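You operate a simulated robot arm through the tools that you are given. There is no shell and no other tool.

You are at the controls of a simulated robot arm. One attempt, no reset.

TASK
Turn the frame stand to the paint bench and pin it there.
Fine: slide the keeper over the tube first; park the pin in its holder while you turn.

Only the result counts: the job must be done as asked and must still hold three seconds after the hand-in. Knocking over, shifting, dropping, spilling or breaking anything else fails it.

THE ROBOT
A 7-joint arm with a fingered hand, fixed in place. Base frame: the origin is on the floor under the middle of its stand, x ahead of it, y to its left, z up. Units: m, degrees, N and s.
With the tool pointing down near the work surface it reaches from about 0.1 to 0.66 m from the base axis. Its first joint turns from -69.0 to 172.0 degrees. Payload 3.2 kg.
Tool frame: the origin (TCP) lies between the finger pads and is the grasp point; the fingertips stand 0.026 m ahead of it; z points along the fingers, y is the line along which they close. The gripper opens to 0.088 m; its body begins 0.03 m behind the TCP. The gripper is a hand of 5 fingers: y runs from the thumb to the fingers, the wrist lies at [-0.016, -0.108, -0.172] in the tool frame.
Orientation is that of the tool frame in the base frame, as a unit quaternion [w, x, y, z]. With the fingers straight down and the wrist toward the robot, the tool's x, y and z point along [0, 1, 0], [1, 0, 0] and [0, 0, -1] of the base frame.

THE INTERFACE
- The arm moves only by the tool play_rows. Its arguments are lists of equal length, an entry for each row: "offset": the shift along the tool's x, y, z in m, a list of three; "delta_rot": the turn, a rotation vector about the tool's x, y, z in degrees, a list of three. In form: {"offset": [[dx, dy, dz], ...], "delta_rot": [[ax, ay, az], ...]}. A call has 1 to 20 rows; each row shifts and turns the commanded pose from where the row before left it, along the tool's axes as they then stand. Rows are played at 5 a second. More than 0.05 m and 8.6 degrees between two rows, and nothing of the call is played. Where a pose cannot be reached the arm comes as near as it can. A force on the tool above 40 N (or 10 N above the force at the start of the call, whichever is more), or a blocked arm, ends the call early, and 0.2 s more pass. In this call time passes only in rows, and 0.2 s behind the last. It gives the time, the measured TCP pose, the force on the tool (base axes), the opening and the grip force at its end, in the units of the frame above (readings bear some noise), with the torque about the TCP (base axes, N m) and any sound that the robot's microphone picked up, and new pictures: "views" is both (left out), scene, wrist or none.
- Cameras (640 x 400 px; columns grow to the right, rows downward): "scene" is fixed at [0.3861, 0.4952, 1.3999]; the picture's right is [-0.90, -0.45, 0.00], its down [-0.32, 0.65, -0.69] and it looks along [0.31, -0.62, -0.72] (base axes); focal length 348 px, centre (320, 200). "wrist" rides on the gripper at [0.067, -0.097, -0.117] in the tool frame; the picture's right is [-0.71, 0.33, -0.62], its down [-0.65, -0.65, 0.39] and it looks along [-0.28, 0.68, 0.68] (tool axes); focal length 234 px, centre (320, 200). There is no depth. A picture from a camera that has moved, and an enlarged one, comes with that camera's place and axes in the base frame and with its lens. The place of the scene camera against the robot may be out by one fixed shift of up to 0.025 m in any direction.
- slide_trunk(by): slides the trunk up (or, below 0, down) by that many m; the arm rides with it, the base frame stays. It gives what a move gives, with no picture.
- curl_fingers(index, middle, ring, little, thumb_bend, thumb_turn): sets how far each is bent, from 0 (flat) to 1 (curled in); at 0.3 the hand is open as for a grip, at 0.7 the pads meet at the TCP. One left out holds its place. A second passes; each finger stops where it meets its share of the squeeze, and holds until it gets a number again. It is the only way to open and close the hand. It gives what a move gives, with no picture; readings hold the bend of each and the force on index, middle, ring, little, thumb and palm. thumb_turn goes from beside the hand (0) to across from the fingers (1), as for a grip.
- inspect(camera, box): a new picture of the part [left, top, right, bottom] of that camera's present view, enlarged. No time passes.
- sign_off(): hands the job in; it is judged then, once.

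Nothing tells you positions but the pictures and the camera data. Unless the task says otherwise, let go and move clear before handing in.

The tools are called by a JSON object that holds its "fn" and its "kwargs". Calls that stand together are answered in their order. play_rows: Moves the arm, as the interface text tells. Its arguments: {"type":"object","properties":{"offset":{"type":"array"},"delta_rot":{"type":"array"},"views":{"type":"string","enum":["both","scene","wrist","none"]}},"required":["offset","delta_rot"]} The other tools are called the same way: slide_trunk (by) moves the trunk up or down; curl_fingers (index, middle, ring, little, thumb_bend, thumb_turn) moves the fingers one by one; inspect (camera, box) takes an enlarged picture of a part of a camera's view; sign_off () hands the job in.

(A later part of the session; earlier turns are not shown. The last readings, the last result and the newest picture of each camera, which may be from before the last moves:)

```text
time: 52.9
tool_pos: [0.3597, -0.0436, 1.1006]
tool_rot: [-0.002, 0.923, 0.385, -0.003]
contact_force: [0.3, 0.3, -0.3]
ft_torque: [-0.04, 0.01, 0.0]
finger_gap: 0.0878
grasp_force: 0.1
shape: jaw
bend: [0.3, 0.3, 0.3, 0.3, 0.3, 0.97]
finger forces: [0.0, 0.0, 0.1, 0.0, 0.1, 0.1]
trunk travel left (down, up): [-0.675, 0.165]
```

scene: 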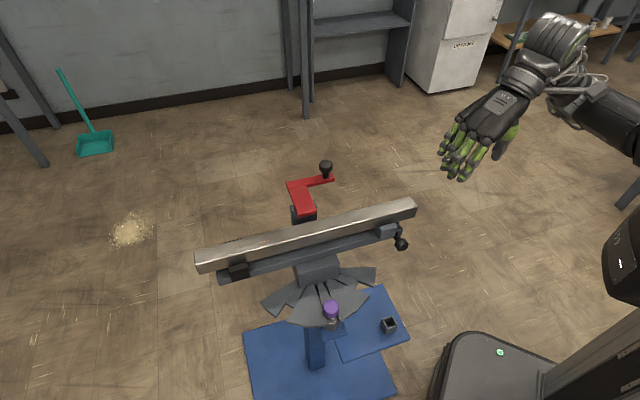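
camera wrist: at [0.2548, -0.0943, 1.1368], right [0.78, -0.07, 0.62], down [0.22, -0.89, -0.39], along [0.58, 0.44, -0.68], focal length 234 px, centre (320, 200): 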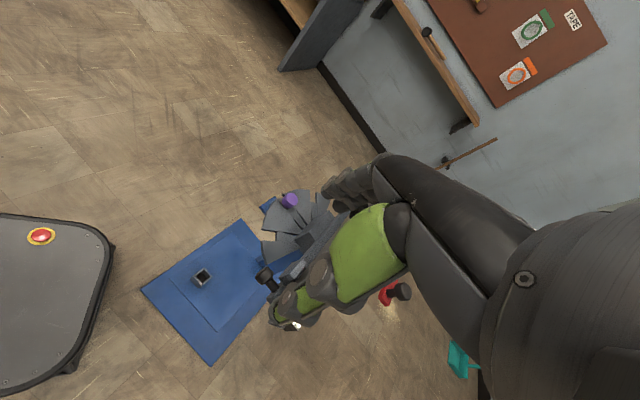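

{"fn": "play_rows", "kwargs": {"offset": [[0.04, 0.028, 0.004], [0.04, 0.028, 0.004], [0.04, 0.028, 0.004], [0.04, 0.028, 0.004], [0.04, 0.028, 0.004]], "delta_rot": [[0, 0, 0], [0, 0, 0], [0, 0, 0], [0, 0, 0], [0, 0, 0]], "views": "both"}}

```text
time: 54.1
tool_pos: [0.6033, 0.0046, 1.0765]
tool_rot: [0.0, 0.922, 0.388, -0.005]
contact_force: [0.4, 0.0, -0.5]
ft_torque: [0.0, 0.02, 0.0]
finger_gap: 0.0881
grasp_force: 0.1
shape: jaw
bend: [0.3, 0.3, 0.3, 0.3, 0.3, 0.97]
finger forces: [0.1, 0.0, 0.0, 0.1, 0.1, 0.0]
trunk travel left (down, up): [-0.675, 0.165]
camera wrist: at [0.582, 0.1209, 1.193], right [-0.25, -0.73, 0.63], down [-0.93, -0.01, -0.38], along [0.28, -0.68, -0.68], focal length 234 px, centre (320, 200)
```

scene: 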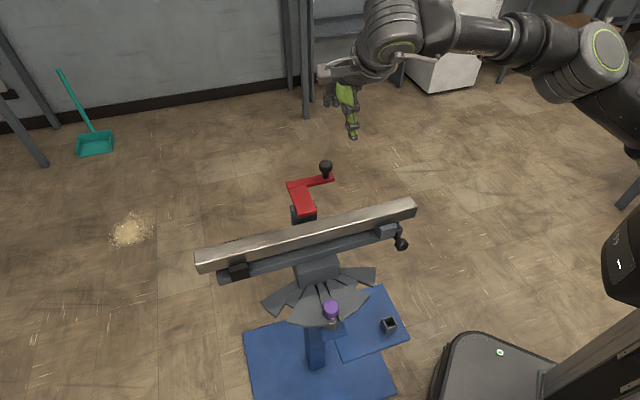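
wrist: 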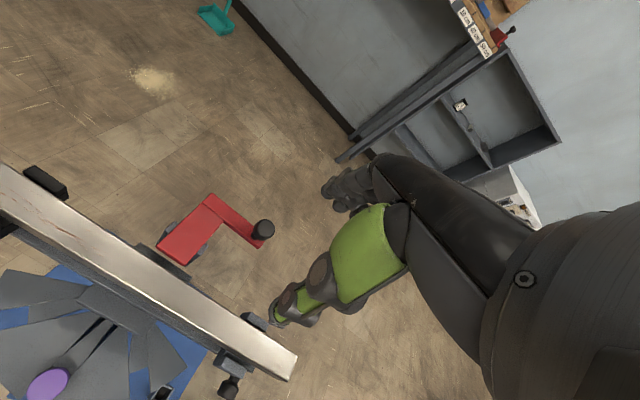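

I've got a clear view of the keeper from above now. I'm enlarging it to measure the knob, the bar and the tube.

{"fn": "inspect", "kwargs": {"camera": "wrist", "box": [130, 170, 290, 290]}}

{"fn": "inspect", "kwargs": {"camera": "wrist", "box": [0, 150, 300, 400]}}

```text
3.33 times, centred on (210, 230) of wrist
camera zoom: at [0.582, 0.1209, 1.193], right [-0.25, -0.73, 0.63], down [-0.93, -0.01, -0.38], along [0.28, -0.68, -0.68], focal length 781 px, centre (687, 100)
```

zoom: 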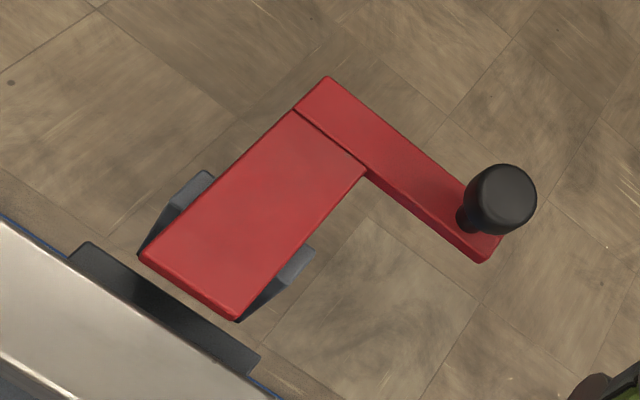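

```text
1.60 times, centred on (150, 275) of wrist
camera zoom: at [0.582, 0.1209, 1.193], right [-0.25, -0.73, 0.63], down [-0.93, -0.01, -0.38], along [0.28, -0.68, -0.68], focal length 375 px, centre (592, 80)
```

zoom: 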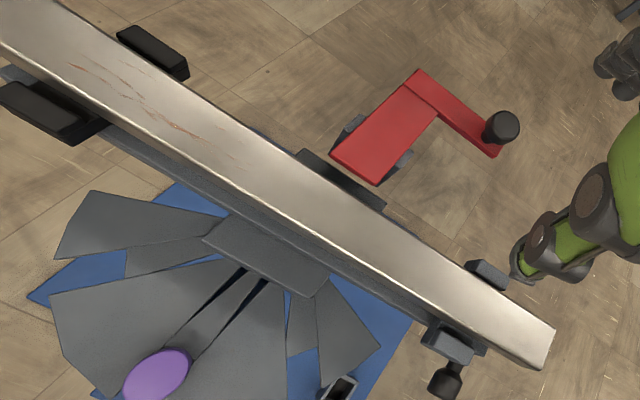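

The knob is at about (0.660,-0.061) with its head near z=0.88. The bar's tip is level with the tube's edge, so the keeper slides toward the tube by roughly 0.06 m. I'm moving over the knob and descending partway to check alignment.

{"fn": "play_rows", "kwargs": {"offset": [[-0.0025, 0.029, 0], [-0.0025, 0.029, 0], [-0.0023, 0.0285, 0], [0, 0, 0.035], [0, 0, 0.035], [0, 0, 0.035], [0, 0, 0.03]], "delta_rot": [[0, 0, 0], [0, 0, 0], [0, 0, 0], [0, 0, 0], [0, 0, 0], [0, 0, 0], [0, 0, 0]], "views": "both"}}

```text
time: 55.7
tool_pos: [0.6479, -0.0603, 0.9403]
tool_rot: [-0.001, 0.923, 0.386, -0.002]
contact_force: [-0.1, -0.3, 0.0]
ft_torque: [0.03, -0.03, -0.01]
finger_gap: 0.0881
grasp_force: 0.1
shape: jaw
bend: [0.3, 0.3, 0.3, 0.3, 0.3, 0.97]
finger forces: [0.0, 0.1, 0.0, 0.1, 0.0, 0.0]
out of reach, approached as far as the arm can: row 3
trunk travel left (down, up): [-0.675, 0.165]
camera wrist: at [0.6258, 0.0554, 1.0587], right [-0.26, -0.74, 0.63], down [-0.92, 0.0, -0.38], along [0.28, -0.68, -0.68], focal length 234 px, centre (320, 200)
```

scene: 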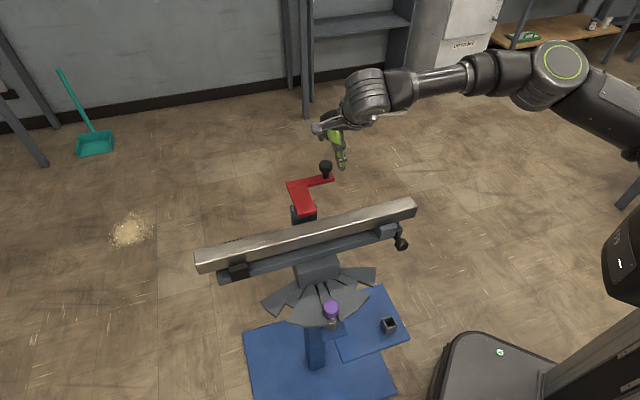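
wrist: 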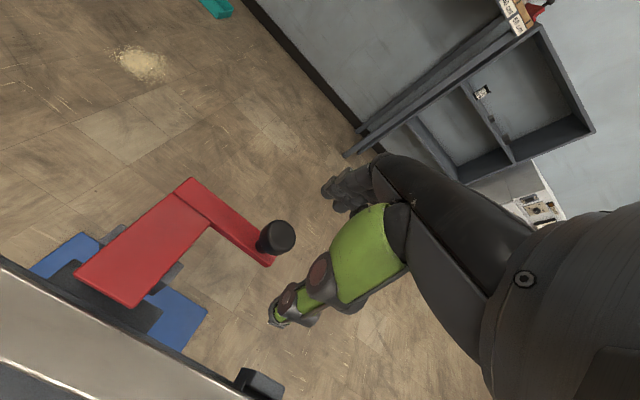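

{"fn": "play_rows", "kwargs": {"offset": [[0.005, 0.008, 0.0], [0.0048, 0.0076, 0.02], [0, 0, 0.02]], "delta_rot": [[0, 0, 0], [0, 0, 0], [0, 0, 0]], "views": "both"}}

{"fn": "inspect", "kwargs": {"camera": "scene", "box": [270, 130, 370, 220]}}

```text
time: 56.5
tool_pos: [0.6636, -0.0625, 0.9025]
tool_rot: [0.0, 0.922, 0.386, -0.004]
contact_force: [0.6, -0.1, -0.5]
ft_torque: [-0.03, -0.02, 0.0]
finger_gap: 0.0881
grasp_force: 0.1
shape: jaw
bend: [0.3, 0.3, 0.3, 0.3, 0.3, 0.97]
finger forces: [0.0, 0.1, 0.0, 0.0, 0.0, 0.1]
trunk travel left (down, up): [-0.675, 0.165]
camera wrist: at [0.6423, 0.0517, 1.0184], right [-0.26, -0.74, 0.63], down [-0.92, 0.0, -0.38], along [0.28, -0.68, -0.68], focal length 234 px, centre (320, 200)
```

scene: 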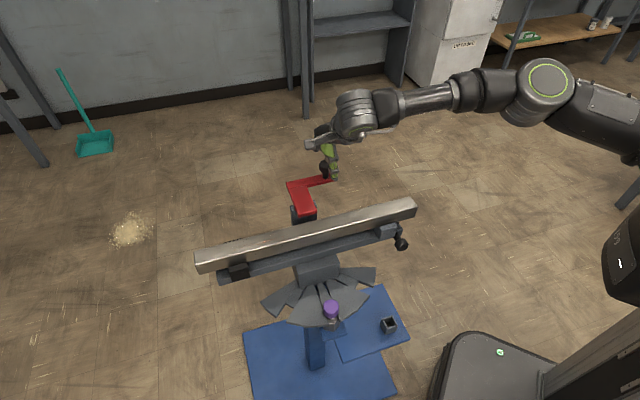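
wrist: 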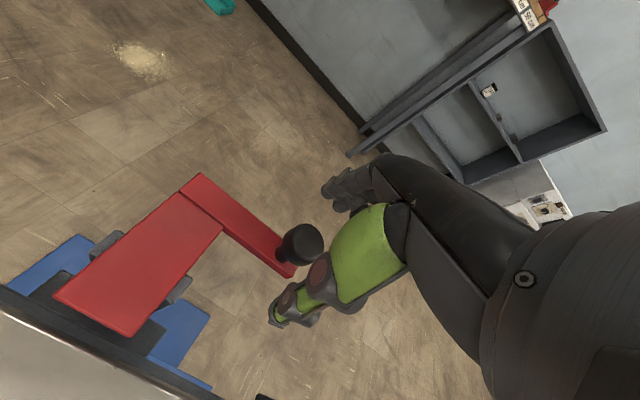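

```text
4.44 times, centred on (320, 175) of scene
camera zoom: at [0.3861, 0.4952, 1.3999], right [-0.9, -0.45, 0.0], down [-0.32, 0.65, -0.69], along [0.31, -0.62, -0.72], focal length 1547 px, centre (320, 311)
```

zoom: 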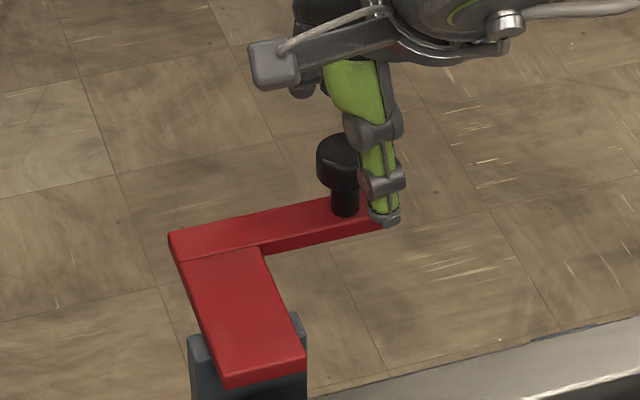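

The thumb and fingers straddle the knob. I'm lowering a little more and closing on it.

{"fn": "play_rows", "kwargs": {"offset": [[0.003, 0.001, 0.012], [0, 0, 0.01]], "delta_rot": [[0, 0, 0], [0, 0, 0]], "views": "scene"}}

{"fn": "inspect", "kwargs": {"camera": "scene", "box": [270, 130, 370, 220]}}

```text
time: 57.1
tool_pos: [0.6661, -0.0622, 0.8786]
tool_rot: [-0.002, 0.923, 0.385, -0.003]
contact_force: [1.1, 0.3, 1.0]
ft_torque: [-0.02, -0.01, 0.01]
finger_gap: 0.0881
grasp_force: 0.1
shape: jaw
bend: [0.3, 0.3, 0.3, 0.3, 0.3, 0.97]
finger forces: [0.1, 0.0, 0.1, 0.1, 0.1, 0.1]
trunk travel left (down, up): [-0.675, 0.165]
```

scene: 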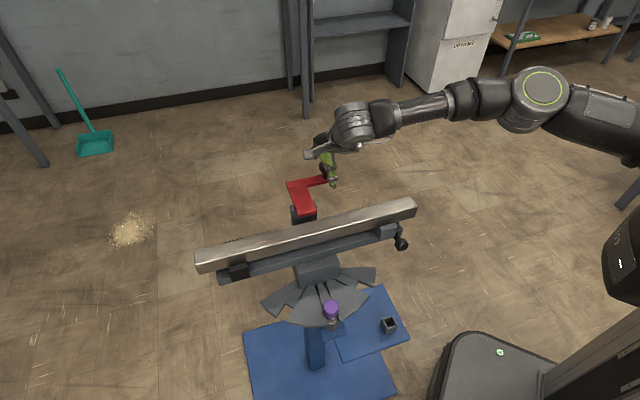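

```text
4.44 times, centred on (320, 175) of scene
camera zoom: at [0.3861, 0.4952, 1.3999], right [-0.9, -0.45, 0.0], down [-0.32, 0.65, -0.69], along [0.31, -0.62, -0.72], focal length 1547 px, centre (320, 311)
```

zoom: 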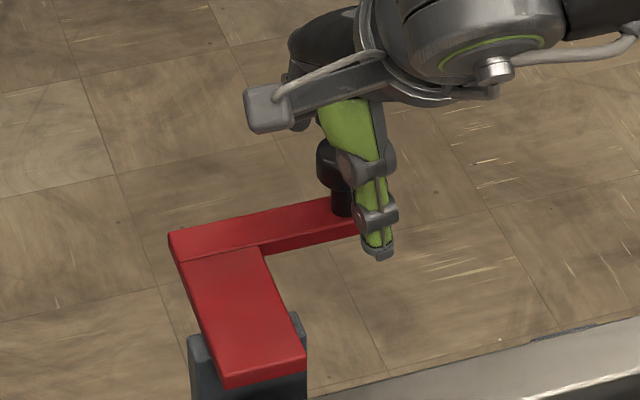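

{"fn": "curl_fingers", "kwargs": {"index": 0.6, "middle": 0.6, "ring": 0.6, "little": 0.6, "thumb_bend": 0.6}}

{"fn": "inspect", "kwargs": {"camera": "scene", "box": [270, 130, 370, 220]}}

{"fn": "inspect", "kwargs": {"camera": "wrist", "box": [200, 120, 420, 340]}}

```text
time: 58.1
tool_pos: [0.6664, -0.0629, 0.8793]
tool_rot: [-0.002, 0.923, 0.385, -0.004]
contact_force: [0.0, 1.0, -1.2]
ft_torque: [-0.05, -0.05, 0.02]
finger_gap: 0.0274
grasp_force: 1.4
shape: fingers
bend: [0.59, 0.58, 0.6, 0.6, 0.59, 0.97]
finger forces: [0.5, 1.6, 0.0, 0.0, 1.8, 0.1]
trunk travel left (down, up): [-0.675, 0.165]
```

```text
4.44 times, centred on (320, 175) of scene
camera zoom: at [0.3861, 0.4952, 1.3999], right [-0.9, -0.45, 0.0], down [-0.32, 0.65, -0.69], along [0.31, -0.62, -0.72], focal length 1547 px, centre (320, 311)
```

zoom: 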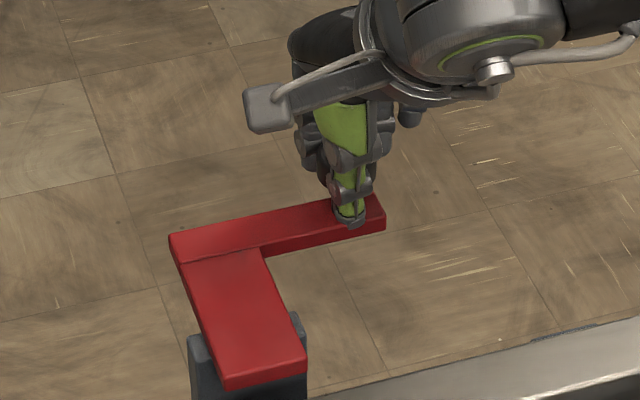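

```text
1.82 times, centred on (310, 230) of wrist
camera zoom: at [0.6447, 0.0533, 0.9963], right [-0.26, -0.74, 0.63], down [-0.92, 0.0, -0.38], along [0.28, -0.68, -0.68], focal length 426 px, centre (338, 146)
```

zoom: 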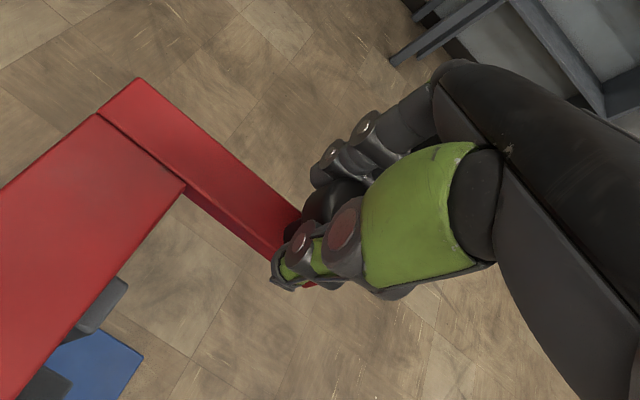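

The knob is between thumb, index and middle. I'm tightening slightly and sliding it toward the tube in small steps.

{"fn": "curl_fingers", "kwargs": {"index": 0.66, "middle": 0.66, "thumb_bend": 0.66}}

{"fn": "play_rows", "kwargs": {"offset": [[0, -0.008, 0], [0, -0.008, 0], [0, -0.008, 0]], "delta_rot": [[0, 0, 0], [0, 0, 0], [0, 0, 0]], "views": "scene"}}

{"fn": "inspect", "kwargs": {"camera": "scene", "box": [260, 140, 380, 250]}}

```text
time: 59.1
tool_pos: [0.6673, -0.062, 0.8789]
tool_rot: [-0.002, 0.922, 0.386, -0.003]
contact_force: [0.5, -0.2, -0.9]
ft_torque: [-0.06, -0.07, 0.05]
finger_gap: 0.0258
grasp_force: 8.0
shape: fingers
bend: [0.62, 0.6, 0.6, 0.6, 0.6, 0.97]
finger forces: [3.4, 4.6, 0.1, 0.0, 7.6, 0.0]
trunk travel left (down, up): [-0.675, 0.165]
```

```text
time: 59.9
tool_pos: [0.6481, -0.0455, 0.8781]
tool_rot: [-0.002, 0.922, 0.386, -0.003]
contact_force: [0.9, -2.6, -2.1]
ft_torque: [-0.06, -0.05, -0.01]
finger_gap: 0.0258
grasp_force: 7.5
shape: fingers
bend: [0.62, 0.6, 0.6, 0.6, 0.6, 0.97]
finger forces: [3.5, 4.8, 0.0, 0.0, 7.0, 0.0]
trunk travel left (down, up): [-0.675, 0.165]
```

scene: 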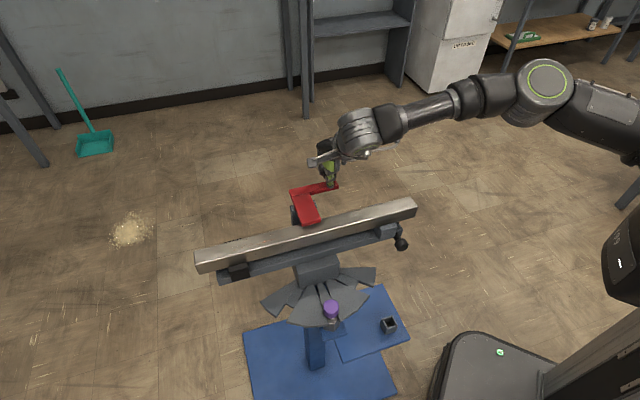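

```text
3.64 times, centred on (320, 195) of scene
camera zoom: at [0.3861, 0.4952, 1.3999], right [-0.9, -0.45, 0.0], down [-0.32, 0.65, -0.69], along [0.31, -0.62, -0.72], focal length 1266 px, centre (320, 218)
```

zoom: 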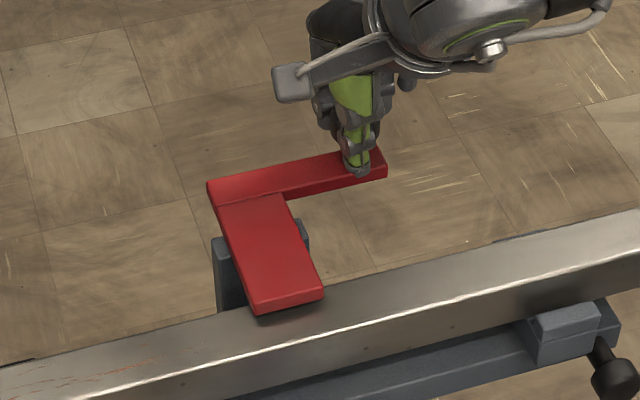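

The keeper slides freely over the tube, so this is the right part. I'm continuing until it spans the tube or meets its stop.

{"fn": "play_rows", "kwargs": {"offset": [[0, -0.008, 0], [0, -0.008, 0], [0, -0.008, 0]], "delta_rot": [[0, 0, 0], [0, 0, 0], [0, 0, 0]], "views": "none"}}

{"fn": "inspect", "kwargs": {"camera": "scene", "box": [260, 140, 380, 250]}}

```text
time: 60.7
tool_pos: [0.633, -0.0298, 0.8784]
tool_rot: [-0.001, 0.923, 0.386, -0.003]
contact_force: [0.5, -1.0, -3.8]
ft_torque: [-0.08, -0.02, 0.02]
finger_gap: 0.0257
grasp_force: 7.7
shape: fingers
bend: [0.62, 0.6, 0.6, 0.6, 0.6, 0.97]
finger forces: [3.3, 4.7, 0.0, 0.1, 6.7, 0.0]
trunk travel left (down, up): [-0.675, 0.165]
```

```text
3.64 times, centred on (320, 195) of scene
camera zoom: at [0.3861, 0.4952, 1.3999], right [-0.9, -0.45, 0.0], down [-0.32, 0.65, -0.69], along [0.31, -0.62, -0.72], focal length 1266 px, centre (320, 218)
```

zoom: 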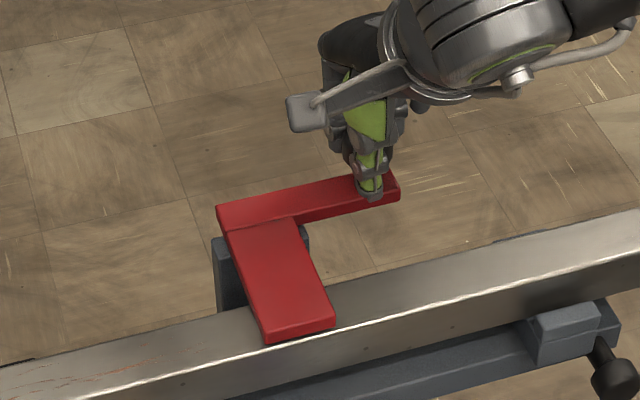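

{"fn": "play_rows", "kwargs": {"offset": [[0, -0.006, 0], [0, -0.006, 0], [0, -0.006, 0]], "delta_rot": [[0, 0, 0], [0, 0, 0], [0, 0, 0]], "views": "none"}}

{"fn": "inspect", "kwargs": {"camera": "scene", "box": [260, 140, 380, 250]}}

```text
time: 61.5
tool_pos: [0.6212, -0.0214, 0.8801]
tool_rot: [-0.001, 0.924, 0.383, -0.002]
contact_force: [6.6, -15.6, -0.2]
ft_torque: [-0.27, -0.11, -0.11]
finger_gap: 0.0242
grasp_force: 9.9
shape: fingers
bend: [0.58, 0.57, 0.6, 0.6, 0.64, 0.97]
finger forces: [6.7, 9.6, 0.0, 0.0, 2.0, 0.0]
trunk travel left (down, up): [-0.675, 0.165]
```

```text
3.64 times, centred on (320, 195) of scene
camera zoom: at [0.3861, 0.4952, 1.3999], right [-0.9, -0.45, 0.0], down [-0.32, 0.65, -0.69], along [0.31, -0.62, -0.72], focal length 1266 px, centre (320, 218)
```

zoom: 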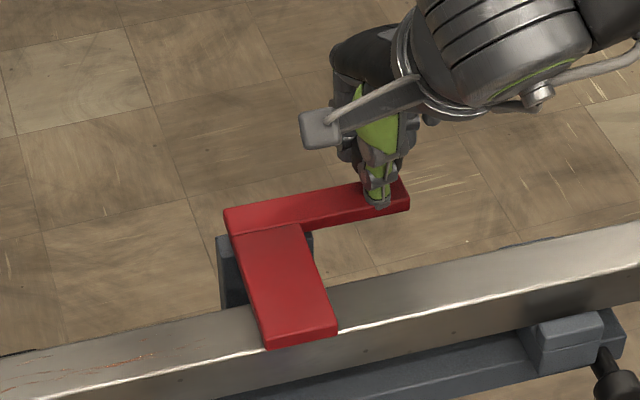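

The keeper met its stop at about 0.06 m of travel and now spans the tube. I'm opening the hand and lifting off.

{"fn": "play_rows", "kwargs": {"offset": [[0, 0.004, 0]], "delta_rot": [[0, 0, 0]], "views": "none"}}

{"fn": "curl_fingers", "kwargs": {"index": 0.3, "middle": 0.3, "ring": 0.3, "little": 0.3, "thumb_bend": 0.3}}

{"fn": "play_rows", "kwargs": {"offset": [[0, 0, -0.02], [0, 0, -0.03], [0, 0, -0.04], [0, 0, -0.04], [0, 0, -0.04]], "delta_rot": [[0, 0, 0], [0, 0, 0], [0, 0, 0], [0, 0, 0], [0, 0, 0]], "views": "both"}}

{"fn": "inspect", "kwargs": {"camera": "scene", "box": [190, 150, 430, 300]}}

```text
time: 61.9
tool_pos: [0.623, -0.0194, 0.88]
tool_rot: [-0.002, 0.923, 0.386, -0.004]
contact_force: [6.0, -11.3, 1.5]
ft_torque: [-0.3, -0.09, -0.09]
finger_gap: 0.0234
grasp_force: 8.4
shape: fingers
bend: [0.59, 0.57, 0.6, 0.6, 0.64, 0.97]
finger forces: [6.3, 9.0, 0.0, 0.0, 2.3, 0.0]
trunk travel left (down, up): [-0.675, 0.165]
```

```text
time: 62.9
tool_pos: [0.6223, -0.018, 0.8805]
tool_rot: [-0.002, 0.922, 0.387, -0.004]
contact_force: [-0.3, -0.3, 0.2]
ft_torque: [0.01, -0.01, -0.03]
finger_gap: 0.0877
grasp_force: 0.0
shape: fingers
bend: [0.3, 0.3, 0.3, 0.3, 0.3, 0.97]
finger forces: [0.1, 0.0, 0.1, 0.0, 0.1, 0.0]
trunk travel left (down, up): [-0.675, 0.165]
```

```text
time: 64.1
tool_pos: [0.622, -0.0138, 1.0512]
tool_rot: [0.0, 0.922, 0.386, -0.003]
contact_force: [-0.3, 0.6, -0.3]
ft_torque: [0.0, -0.02, 0.0]
finger_gap: 0.0876
grasp_force: 0.0
shape: fingers
bend: [0.3, 0.3, 0.3, 0.3, 0.3, 0.97]
finger forces: [0.1, 0.0, 0.0, 0.0, 0.0, 0.1]
trunk travel left (down, up): [-0.675, 0.165]
camera wrist: at [0.601, 0.1014, 1.1685], right [-0.25, -0.74, 0.63], down [-0.92, -0.01, -0.38], along [0.28, -0.68, -0.68], focal length 234 px, centre (320, 200)
```

scene: 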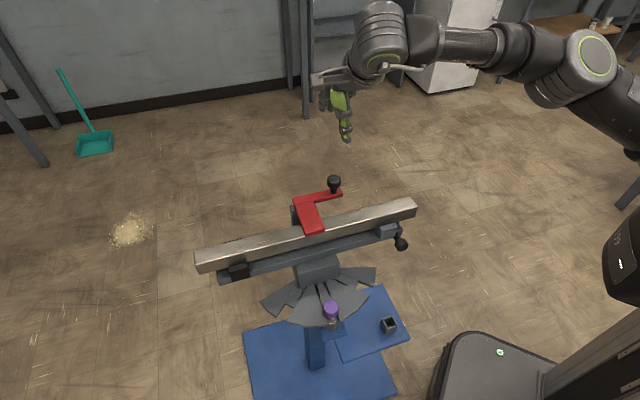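
wrist: 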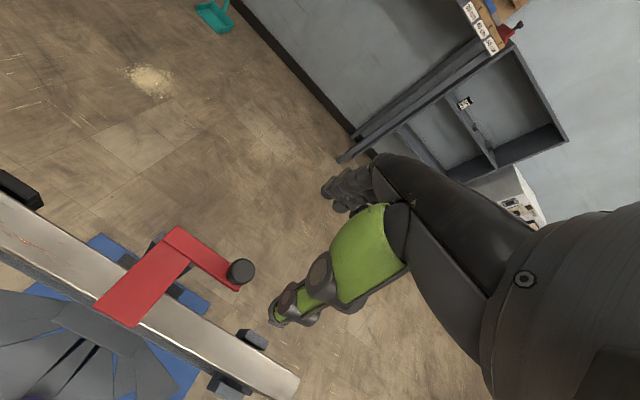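

```text
2.67 times, centred on (310, 225) of scene
camera zoom: at [0.3861, 0.4952, 1.3999], right [-0.9, -0.45, 0.0], down [-0.32, 0.65, -0.69], along [0.31, -0.62, -0.72], focal length 928 px, centre (347, 133)
```

zoom: 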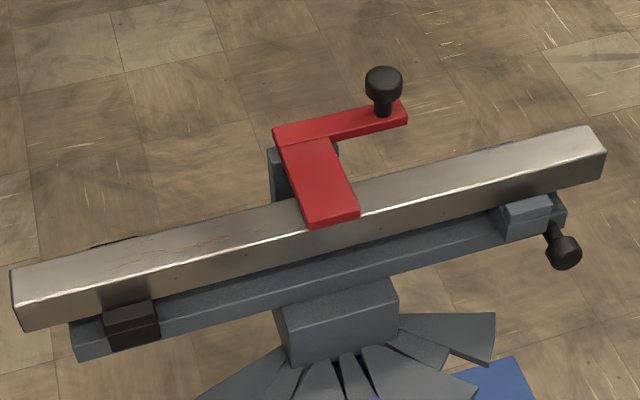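

The keeper is over the tube and the tube hasn't moved. Next is the pin: I'm moving above and beside it for a close look.

{"fn": "play_rows", "kwargs": {"offset": [[-0.001, -0.042, 0], [-0.001, -0.042, 0], [-0.001, -0.042, 0], [-0.001, -0.042, 0], [-0.001, -0.042, 0], [0, 0, 0.04], [0, 0, 0.04], [0, 0, 0.04], [0, 0, 0.03]], "delta_rot": [[0, 0, 0], [0, 0, 0], [0, 0, 0], [0, 0, 0], [0, 0, 0], [0, 0, 0], [0, 0, 0], [0, 0, 0], [0, 0, 0]], "views": "both"}}

{"fn": "inspect", "kwargs": {"camera": "wrist", "box": [60, 100, 340, 400]}}

```text
time: 66.1
tool_pos: [0.4693, 0.1259, 0.9016]
tool_rot: [-0.001, 0.923, 0.386, -0.004]
contact_force: [-0.2, 0.0, 0.8]
ft_torque: [-0.01, -0.01, 0.0]
finger_gap: 0.0878
grasp_force: 0.1
shape: fingers
bend: [0.3, 0.3, 0.3, 0.3, 0.3, 0.97]
finger forces: [0.1, 0.1, 0.1, 0.0, 0.1, 0.1]
trunk travel left (down, up): [-0.675, 0.165]
camera wrist: at [0.4473, 0.2398, 1.0185], right [-0.26, -0.74, 0.63], down [-0.92, 0.0, -0.38], along [0.28, -0.68, -0.68], focal length 234 px, centre (320, 200)
```

scene: 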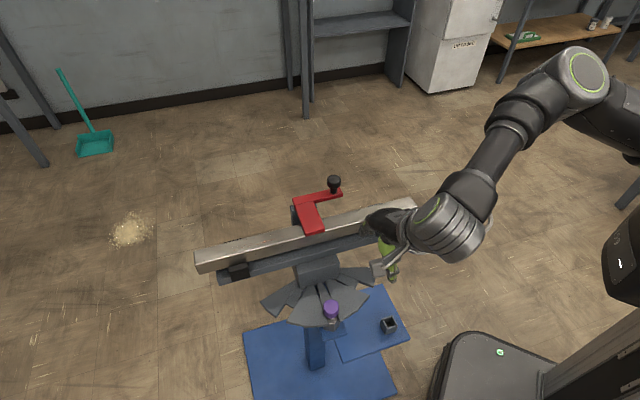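
wrist: 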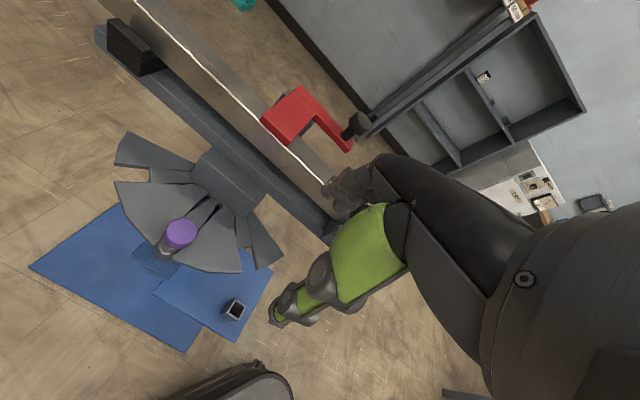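

```text
1.33 times, centred on (200, 250) of wrist
camera zoom: at [0.4473, 0.2398, 1.0185], right [-0.26, -0.74, 0.63], down [-0.92, 0.0, -0.38], along [0.28, -0.68, -0.68], focal length 312 px, centre (480, 133)
```

zoom: 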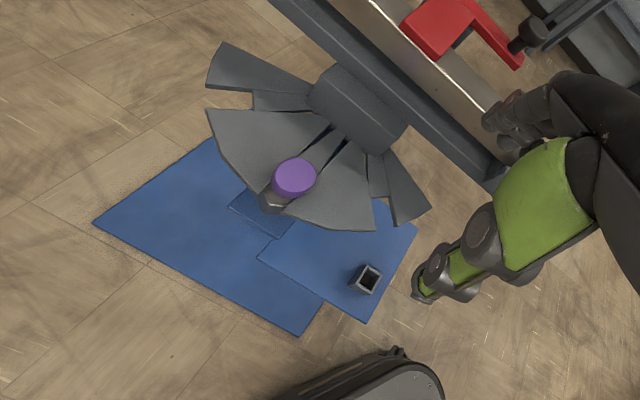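

{"fn": "inspect", "kwargs": {"camera": "wrist", "box": [140, 190, 230, 270]}}

{"fn": "inspect", "kwargs": {"camera": "wrist", "box": [205, 280, 265, 335]}}

{"fn": "inspect", "kwargs": {"camera": "scene", "box": [300, 280, 360, 340]}}

{"fn": "inspect", "kwargs": {"camera": "scene", "box": [360, 300, 420, 350]}}

```text
5.00 times, centred on (185, 230) of wrist
camera zoom: at [0.4473, 0.2398, 1.0185], right [-0.26, -0.74, 0.63], down [-0.92, 0.0, -0.38], along [0.28, -0.68, -0.68], focal length 1171 px, centre (995, 50)
```

zoom: 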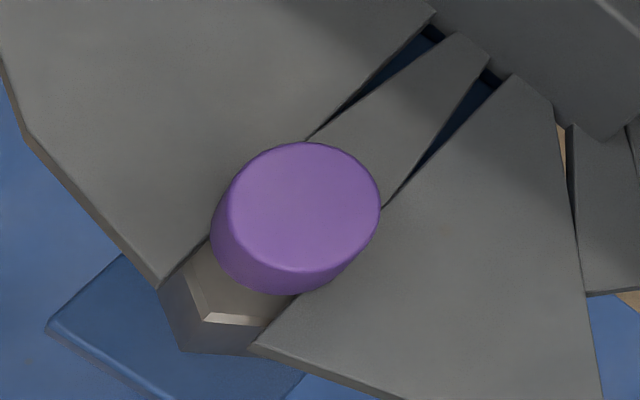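

```text
7.27 times, centred on (235, 308) of wrist
camera zoom: at [0.4473, 0.2398, 1.0185], right [-0.26, -0.74, 0.63], down [-0.92, 0.0, -0.38], along [0.28, -0.68, -0.68], focal length 1703 px, centre (938, -582)
```

zoom: 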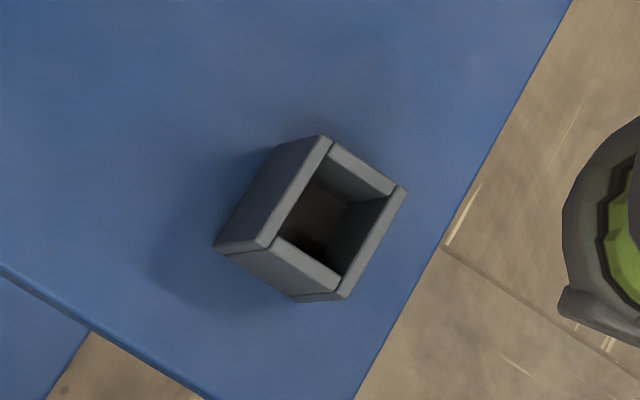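

```text
6.67 times, centred on (330, 310) of scene
camera zoom: at [0.3861, 0.4952, 1.3999], right [-0.9, -0.45, 0.0], down [-0.32, 0.65, -0.69], along [0.31, -0.62, -0.72], focal length 2320 px, centre (253, -533)
```

zoom: 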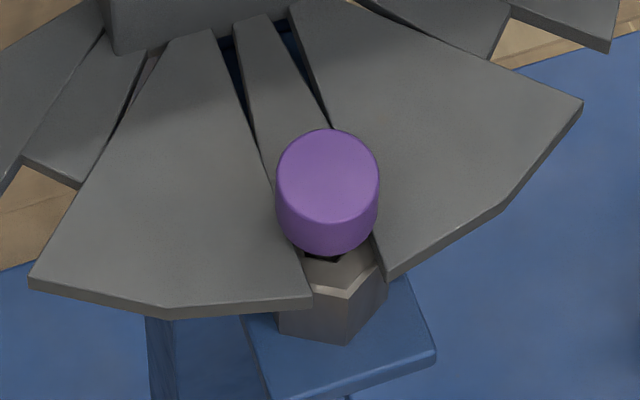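

```text
8.00 times, centred on (390, 325) of scene
camera zoom: at [0.3861, 0.4952, 1.3999], right [-0.9, -0.45, 0.0], down [-0.32, 0.65, -0.69], along [0.31, -0.62, -0.72], focal length 2784 px, centre (-240, -800)
```

zoom: 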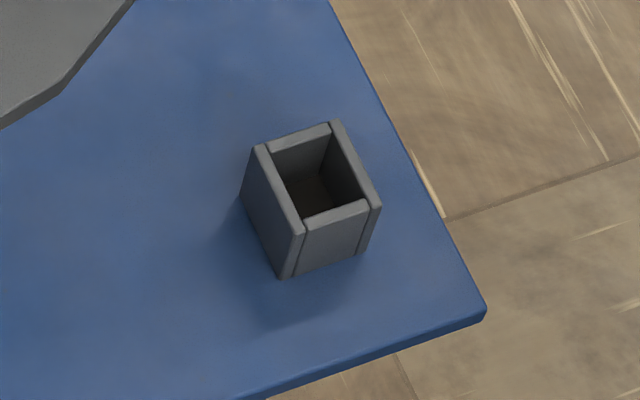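

Triangulating from several views, the pin head's top centre is at about (0.538,0.1685,0.698), with a diameter near 0.034. The fan top is near z=0.665 and the holder opening is at about (0.417,0.0255,0.468). I'm moving above the pin and checking alignment.

{"fn": "play_rows", "kwargs": {"offset": [[0.0393, 0.0094, 0], [0.0392, 0.0094, 0], [0, 0, 0.04], [0, 0, 0.04], [0, 0, 0.02]], "delta_rot": [[0, 0, 0], [0, 0, 0], [0, 0, 0], [0, 0, 0], [0, 0, 0]], "views": "both"}}

{"fn": "inspect", "kwargs": {"camera": "scene", "box": [270, 220, 390, 340]}}

{"fn": "inspect", "kwargs": {"camera": "wrist", "box": [180, 140, 400, 340]}}

```text
time: 67.3
tool_pos: [0.5282, 0.1612, 0.8016]
tool_rot: [-0.002, 0.922, 0.386, -0.004]
contact_force: [-0.7, 0.0, -0.7]
ft_torque: [0.02, 0.01, -0.04]
finger_gap: 0.0878
grasp_force: 0.0
shape: fingers
bend: [0.3, 0.3, 0.3, 0.3, 0.3, 0.97]
finger forces: [0.0, 0.0, 0.0, 0.0, 0.1, 0.0]
out of reach, approached as far as the arm can: row 2
trunk travel left (down, up): [-0.675, 0.165]
camera wrist: at [0.5066, 0.2769, 0.9186], right [-0.26, -0.74, 0.63], down [-0.92, 0.0, -0.38], along [0.28, -0.68, -0.68], focal length 234 px, centre (320, 200)
```

scene: 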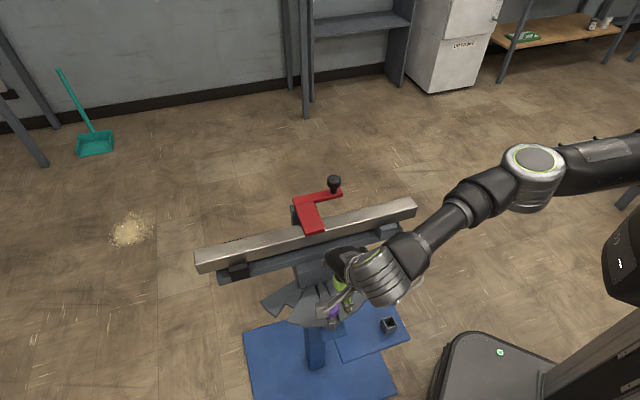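
wrist: 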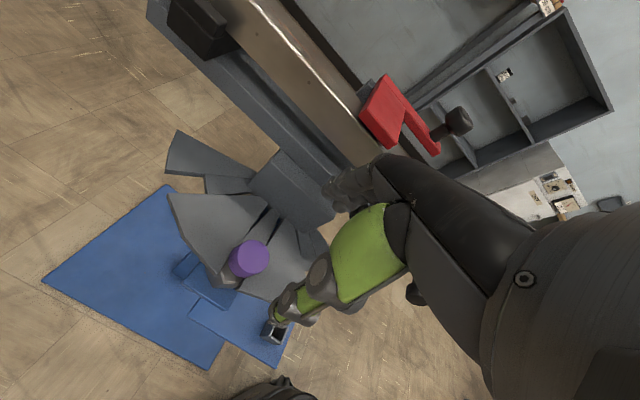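

```text
3.33 times, centred on (330, 280) of scene
camera zoom: at [0.3861, 0.4952, 1.3999], right [-0.9, -0.45, 0.0], down [-0.32, 0.65, -0.69], along [0.31, -0.62, -0.72], focal length 1160 px, centre (287, -67)
```

zoom: 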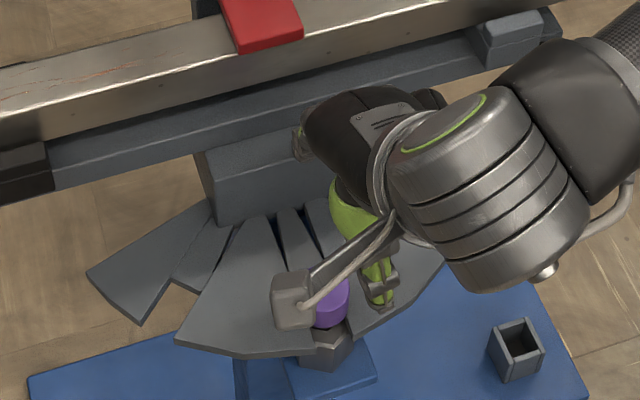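

```text
2.00 times, centred on (290, 240) of wrist
camera zoom: at [0.5066, 0.2769, 0.9186], right [-0.26, -0.74, 0.63], down [-0.92, 0.0, -0.38], along [0.28, -0.68, -0.68], focal length 468 px, centre (380, 120)
```

zoom: 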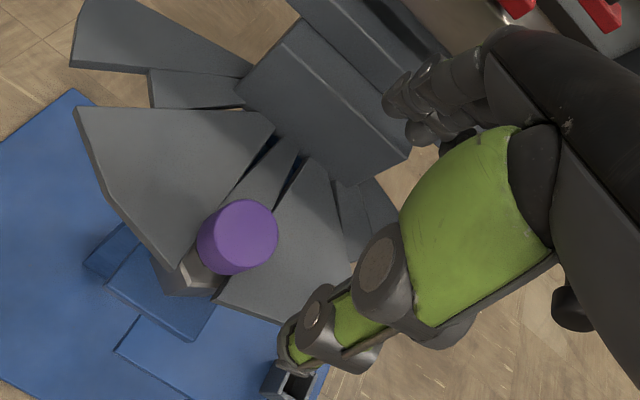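

{"fn": "play_rows", "kwargs": {"offset": [[0.0066, 0.0011, 0.01], [0.0065, 0.0011, 0.01], [0, 0, 0.01]], "delta_rot": [[0, 0, 0], [0, 0, 0], [0, 0, 0]], "views": "none"}}

```text
time: 68.1
tool_pos: [0.5282, 0.1602, 0.7902]
tool_rot: [-0.002, 0.922, 0.387, -0.003]
contact_force: [0.2, 0.0, -0.3]
ft_torque: [0.01, -0.01, 0.02]
finger_gap: 0.0874
grasp_force: 0.1
shape: fingers
bend: [0.3, 0.3, 0.3, 0.3, 0.3, 0.97]
finger forces: [0.0, 0.1, 0.0, 0.1, 0.1, 0.0]
out of reach, approached as far as the arm can: row 1, 2
trunk travel left (down, up): [-0.675, 0.165]
```

This yaw hits a wrist limit, so I'll raise slightly, rotate the hand to yaw 0 (wrist toward the robot), and re-centre over the pin.

{"fn": "play_rows", "kwargs": {"offset": [[0, 0, -0.03], [0, 0, -0.01], [0, 0, 0], [0, 0, 0], [0, 0, 0], [0, 0, 0], [0, 0, 0]], "delta_rot": [[0, 0, 0], [0, 0, -7.5], [0, 0, -7.5], [0, 0, -7.5], [0, 0, -7.5], [0, 0, -7.5], [0, 0, -7.5]], "views": "both"}}

{"fn": "inspect", "kwargs": {"camera": "wrist", "box": [120, 120, 400, 320]}}

```text
time: 69.7
tool_pos: [0.5285, 0.1628, 0.8313]
tool_rot: [-0.003, 0.703, 0.711, -0.004]
contact_force: [-0.3, -0.3, -0.8]
ft_torque: [-0.01, -0.02, 0.01]
finger_gap: 0.0876
grasp_force: 0.0
shape: fingers
bend: [0.3, 0.3, 0.3, 0.3, 0.3, 0.97]
finger forces: [0.0, 0.0, 0.1, 0.1, 0.0, 0.1]
trunk travel left (down, up): [-0.675, 0.165]
camera wrist: at [0.4314, 0.2277, 0.9488], right [0.34, -0.7, 0.62], down [-0.65, -0.66, -0.38], along [0.68, -0.27, -0.68], focal length 234 px, centre (320, 200)
```

scene: 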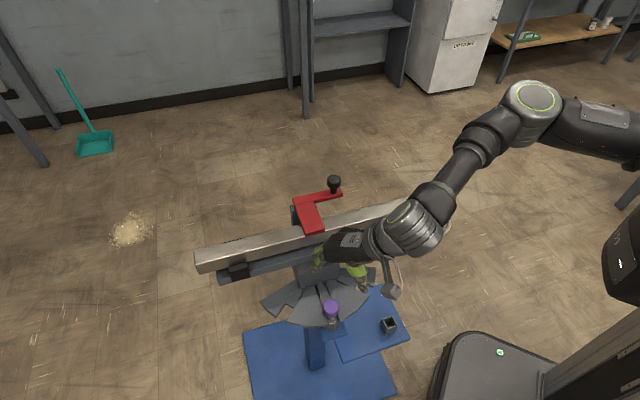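
wrist: 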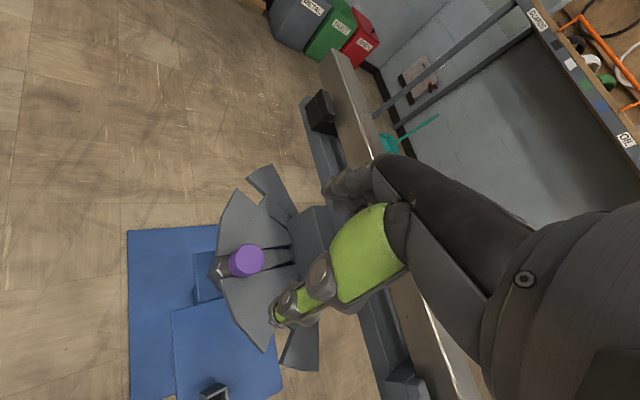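

```text
2.00 times, centred on (260, 220) of wrist
camera zoom: at [0.4314, 0.2277, 0.9488], right [0.34, -0.7, 0.62], down [-0.65, -0.66, -0.38], along [0.68, -0.27, -0.68], focal length 468 px, centre (440, 160)
```

zoom: 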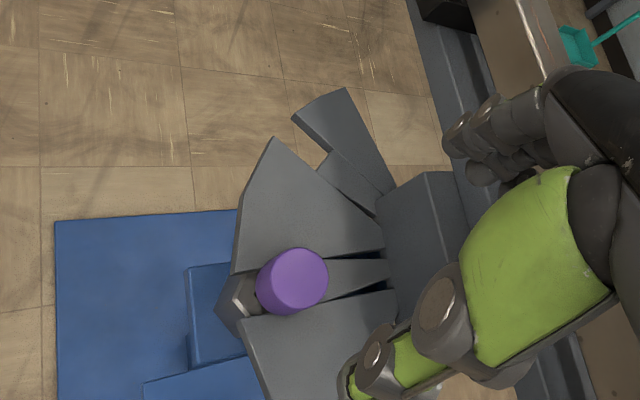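

{"fn": "curl_fingers", "kwargs": {"index": 0.42, "middle": 0.42, "ring": 0.42, "little": 0.42, "thumb_bend": 0.42}}

{"fn": "play_rows", "kwargs": {"offset": [[0.0065, 0.0095, 0], [0, 0, 0.03], [0, 0, 0.03], [0, 0, 0.02]], "delta_rot": [[0, 0, 0], [0, 0, 0], [0, 0, 0], [0, 0, 0]], "views": "both"}}

{"fn": "inspect", "kwargs": {"camera": "wrist", "box": [220, 140, 400, 320]}}

{"fn": "inspect", "kwargs": {"camera": "scene", "box": [270, 220, 410, 340]}}

```text
time: 70.7
tool_pos: [0.5299, 0.1634, 0.831]
tool_rot: [-0.002, 0.705, 0.71, -0.003]
contact_force: [0.1, -0.2, 0.0]
ft_torque: [0.02, -0.02, 0.02]
finger_gap: 0.0633
grasp_force: 0.1
shape: fingers
bend: [0.42, 0.42, 0.42, 0.42, 0.42, 0.97]
finger forces: [0.0, 0.0, 0.0, 0.1, 0.0, 0.0]
trunk travel left (down, up): [-0.675, 0.165]
```

```text
time: 71.7
tool_pos: [0.5386, 0.1695, 0.7506]
tool_rot: [-0.002, 0.704, 0.71, -0.002]
contact_force: [-0.7, -0.5, 0.5]
ft_torque: [-0.03, -0.01, 0.01]
finger_gap: 0.0631
grasp_force: 0.1
shape: fingers
bend: [0.42, 0.42, 0.42, 0.42, 0.42, 0.97]
finger forces: [0.0, 0.0, 0.0, 0.1, 0.0, 0.1]
trunk travel left (down, up): [-0.675, 0.165]
camera wrist: at [0.4414, 0.2351, 0.8693], right [0.34, -0.71, 0.62], down [-0.65, -0.65, -0.38], along [0.68, -0.27, -0.68], focal length 234 px, centre (320, 200)
```

scene: 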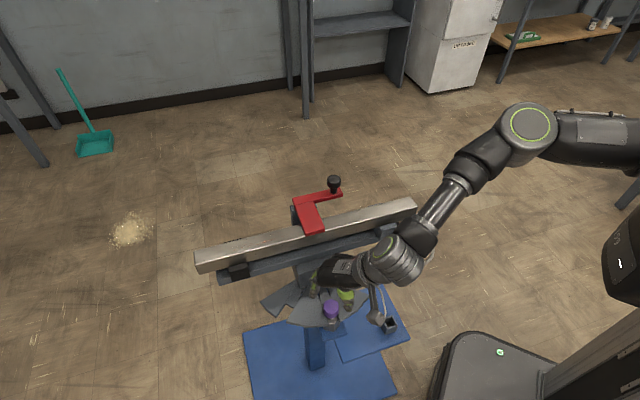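
wrist: 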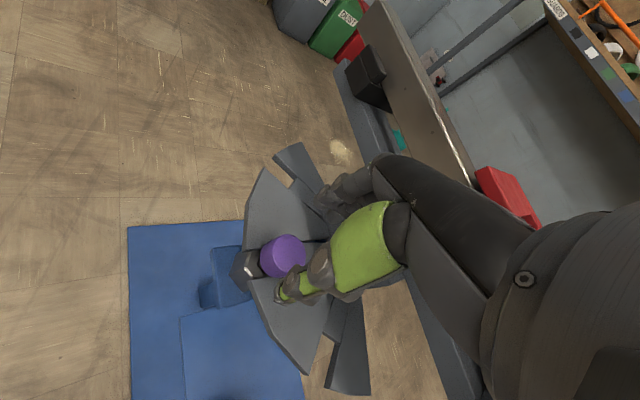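

```text
2.22 times, centred on (310, 230) of wrist
camera zoom: at [0.4414, 0.2351, 0.8693], right [0.34, -0.71, 0.62], down [-0.65, -0.65, -0.38], along [0.68, -0.27, -0.68], focal length 520 px, centre (342, 133)
```

zoom: 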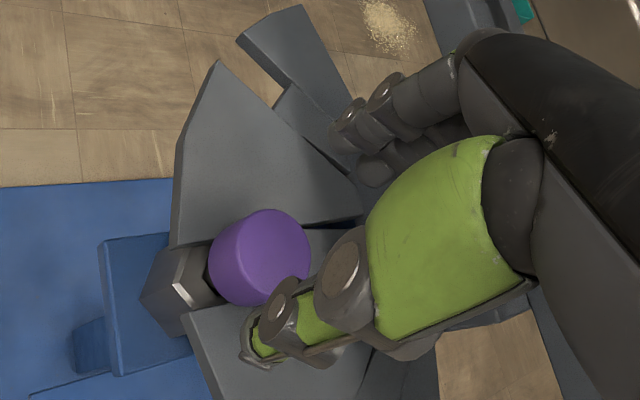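

```text
3.33 times, centred on (340, 280) of scene
camera zoom: at [0.3861, 0.4952, 1.3999], right [-0.9, -0.45, 0.0], down [-0.32, 0.65, -0.69], along [0.31, -0.62, -0.72], focal length 1160 px, centre (253, -67)
```

zoom: 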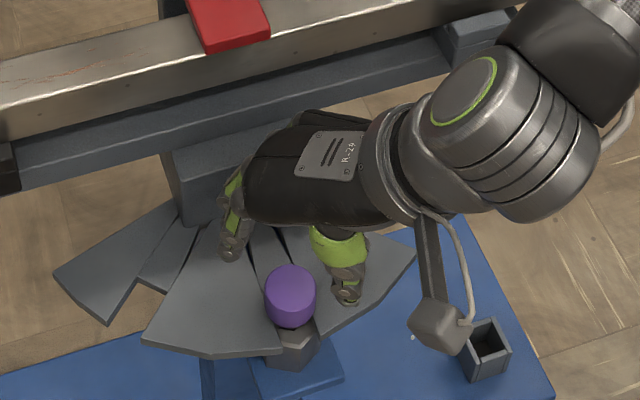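

Hand is centred over the pin to within about 2 mm. I'm descending the rest of the way to the head.

{"fn": "play_rows", "kwargs": {"offset": [[0.001, 0, 0.02], [0, 0, 0.015], [0, 0, 0.015]], "delta_rot": [[0, 0, 0], [0, 0, 0], [0, 0, 0]], "views": "wrist"}}

{"fn": "inspect", "kwargs": {"camera": "scene", "box": [270, 220, 410, 340]}}

{"fn": "inspect", "kwargs": {"camera": "wrist", "box": [220, 140, 400, 320]}}

```text
time: 72.5
tool_pos: [0.5383, 0.1702, 0.7011]
tool_rot: [-0.002, 0.704, 0.71, -0.002]
contact_force: [0.0, -0.5, 3.4]
ft_torque: [-0.03, -0.14, -0.01]
finger_gap: 0.0633
grasp_force: 1.7
shape: fingers
bend: [0.42, 0.42, 0.42, 0.42, 0.42, 0.97]
finger forces: [0.0, 3.0, 0.1, 0.0, 0.1, 0.1]
trunk travel left (down, up): [-0.675, 0.165]
camera wrist: at [0.4403, 0.2358, 0.8194], right [0.34, -0.71, 0.62], down [-0.65, -0.65, -0.39], along [0.68, -0.27, -0.68], focal length 234 px, centre (320, 200)
```

wrist: 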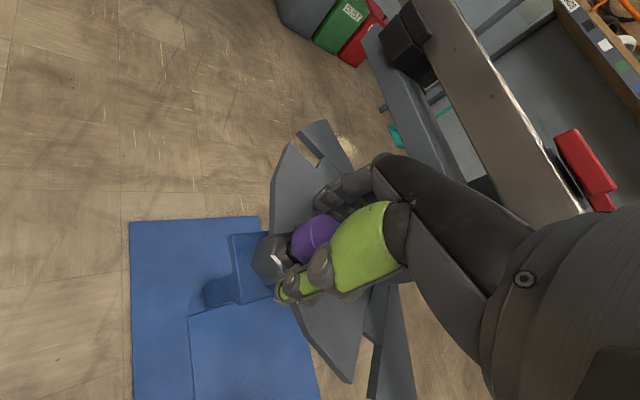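

```text
3.33 times, centred on (340, 280) of scene
camera zoom: at [0.3861, 0.4952, 1.3999], right [-0.9, -0.45, 0.0], down [-0.32, 0.65, -0.69], along [0.31, -0.62, -0.72], focal length 1160 px, centre (253, -67)
```

zoom: 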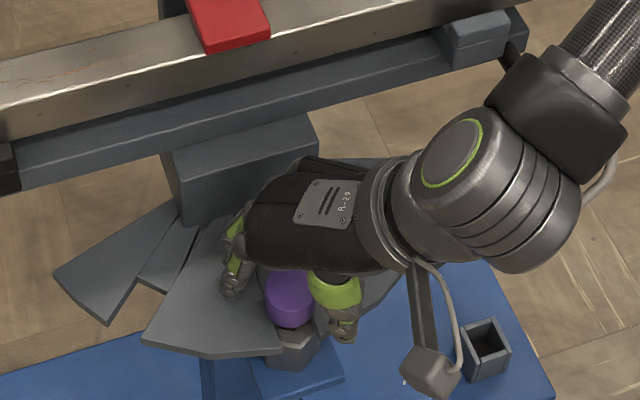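

```text
2.22 times, centred on (310, 230) of wrist
camera zoom: at [0.4403, 0.2358, 0.8194], right [0.34, -0.71, 0.62], down [-0.65, -0.65, -0.39], along [0.68, -0.27, -0.68], focal length 520 px, centre (342, 133)
```

zoom: 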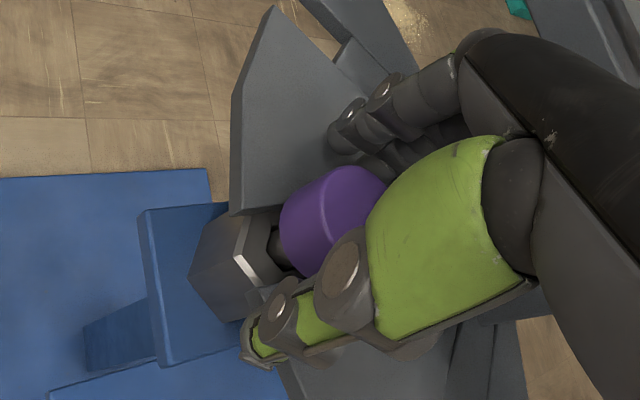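

The middle fingertip lightly touches the fan, so I'll raise 5 mm and close on the head.

{"fn": "play_rows", "kwargs": {"offset": [[0, 0, -0.005]], "delta_rot": [[0, 0, 0]], "views": "none"}}

{"fn": "curl_fingers", "kwargs": {"index": 0.56, "middle": 0.56, "ring": 0.56, "little": 0.56, "thumb_bend": 0.56}}

{"fn": "inspect", "kwargs": {"camera": "scene", "box": [290, 250, 390, 340]}}

```text
time: 72.9
tool_pos: [0.5363, 0.1693, 0.7055]
tool_rot: [-0.002, 0.705, 0.71, -0.002]
contact_force: [-0.1, 0.6, -0.7]
ft_torque: [-0.01, -0.02, -0.05]
finger_gap: 0.0634
grasp_force: 0.1
shape: fingers
bend: [0.42, 0.42, 0.42, 0.42, 0.42, 0.97]
finger forces: [0.1, 0.1, 0.0, 0.0, 0.0, 0.1]
trunk travel left (down, up): [-0.675, 0.165]
```

```text
time: 73.9
tool_pos: [0.5374, 0.169, 0.7056]
tool_rot: [-0.002, 0.705, 0.709, -0.002]
contact_force: [-0.6, 0.2, -0.2]
ft_torque: [0.03, 0.01, 0.03]
finger_gap: 0.0332
grasp_force: 0.1
shape: fingers
bend: [0.56, 0.56, 0.56, 0.56, 0.56, 0.97]
finger forces: [0.1, 0.0, 0.0, 0.0, 0.2, 0.0]
trunk travel left (down, up): [-0.675, 0.165]
```

```text
4.44 times, centred on (340, 295) of scene
camera zoom: at [0.3861, 0.4952, 1.3999], right [-0.9, -0.45, 0.0], down [-0.32, 0.65, -0.69], along [0.31, -0.62, -0.72], focal length 1547 px, centre (231, -222)
```

zoom: 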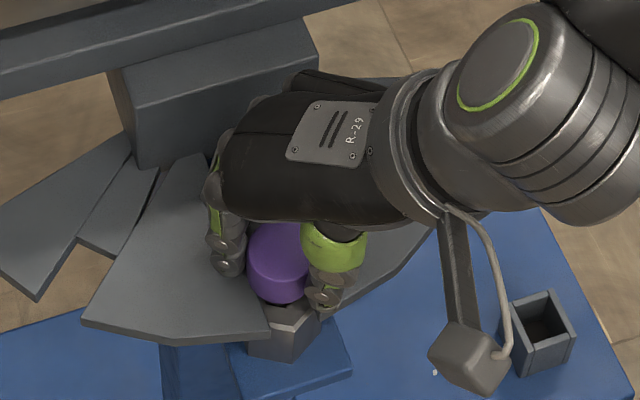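

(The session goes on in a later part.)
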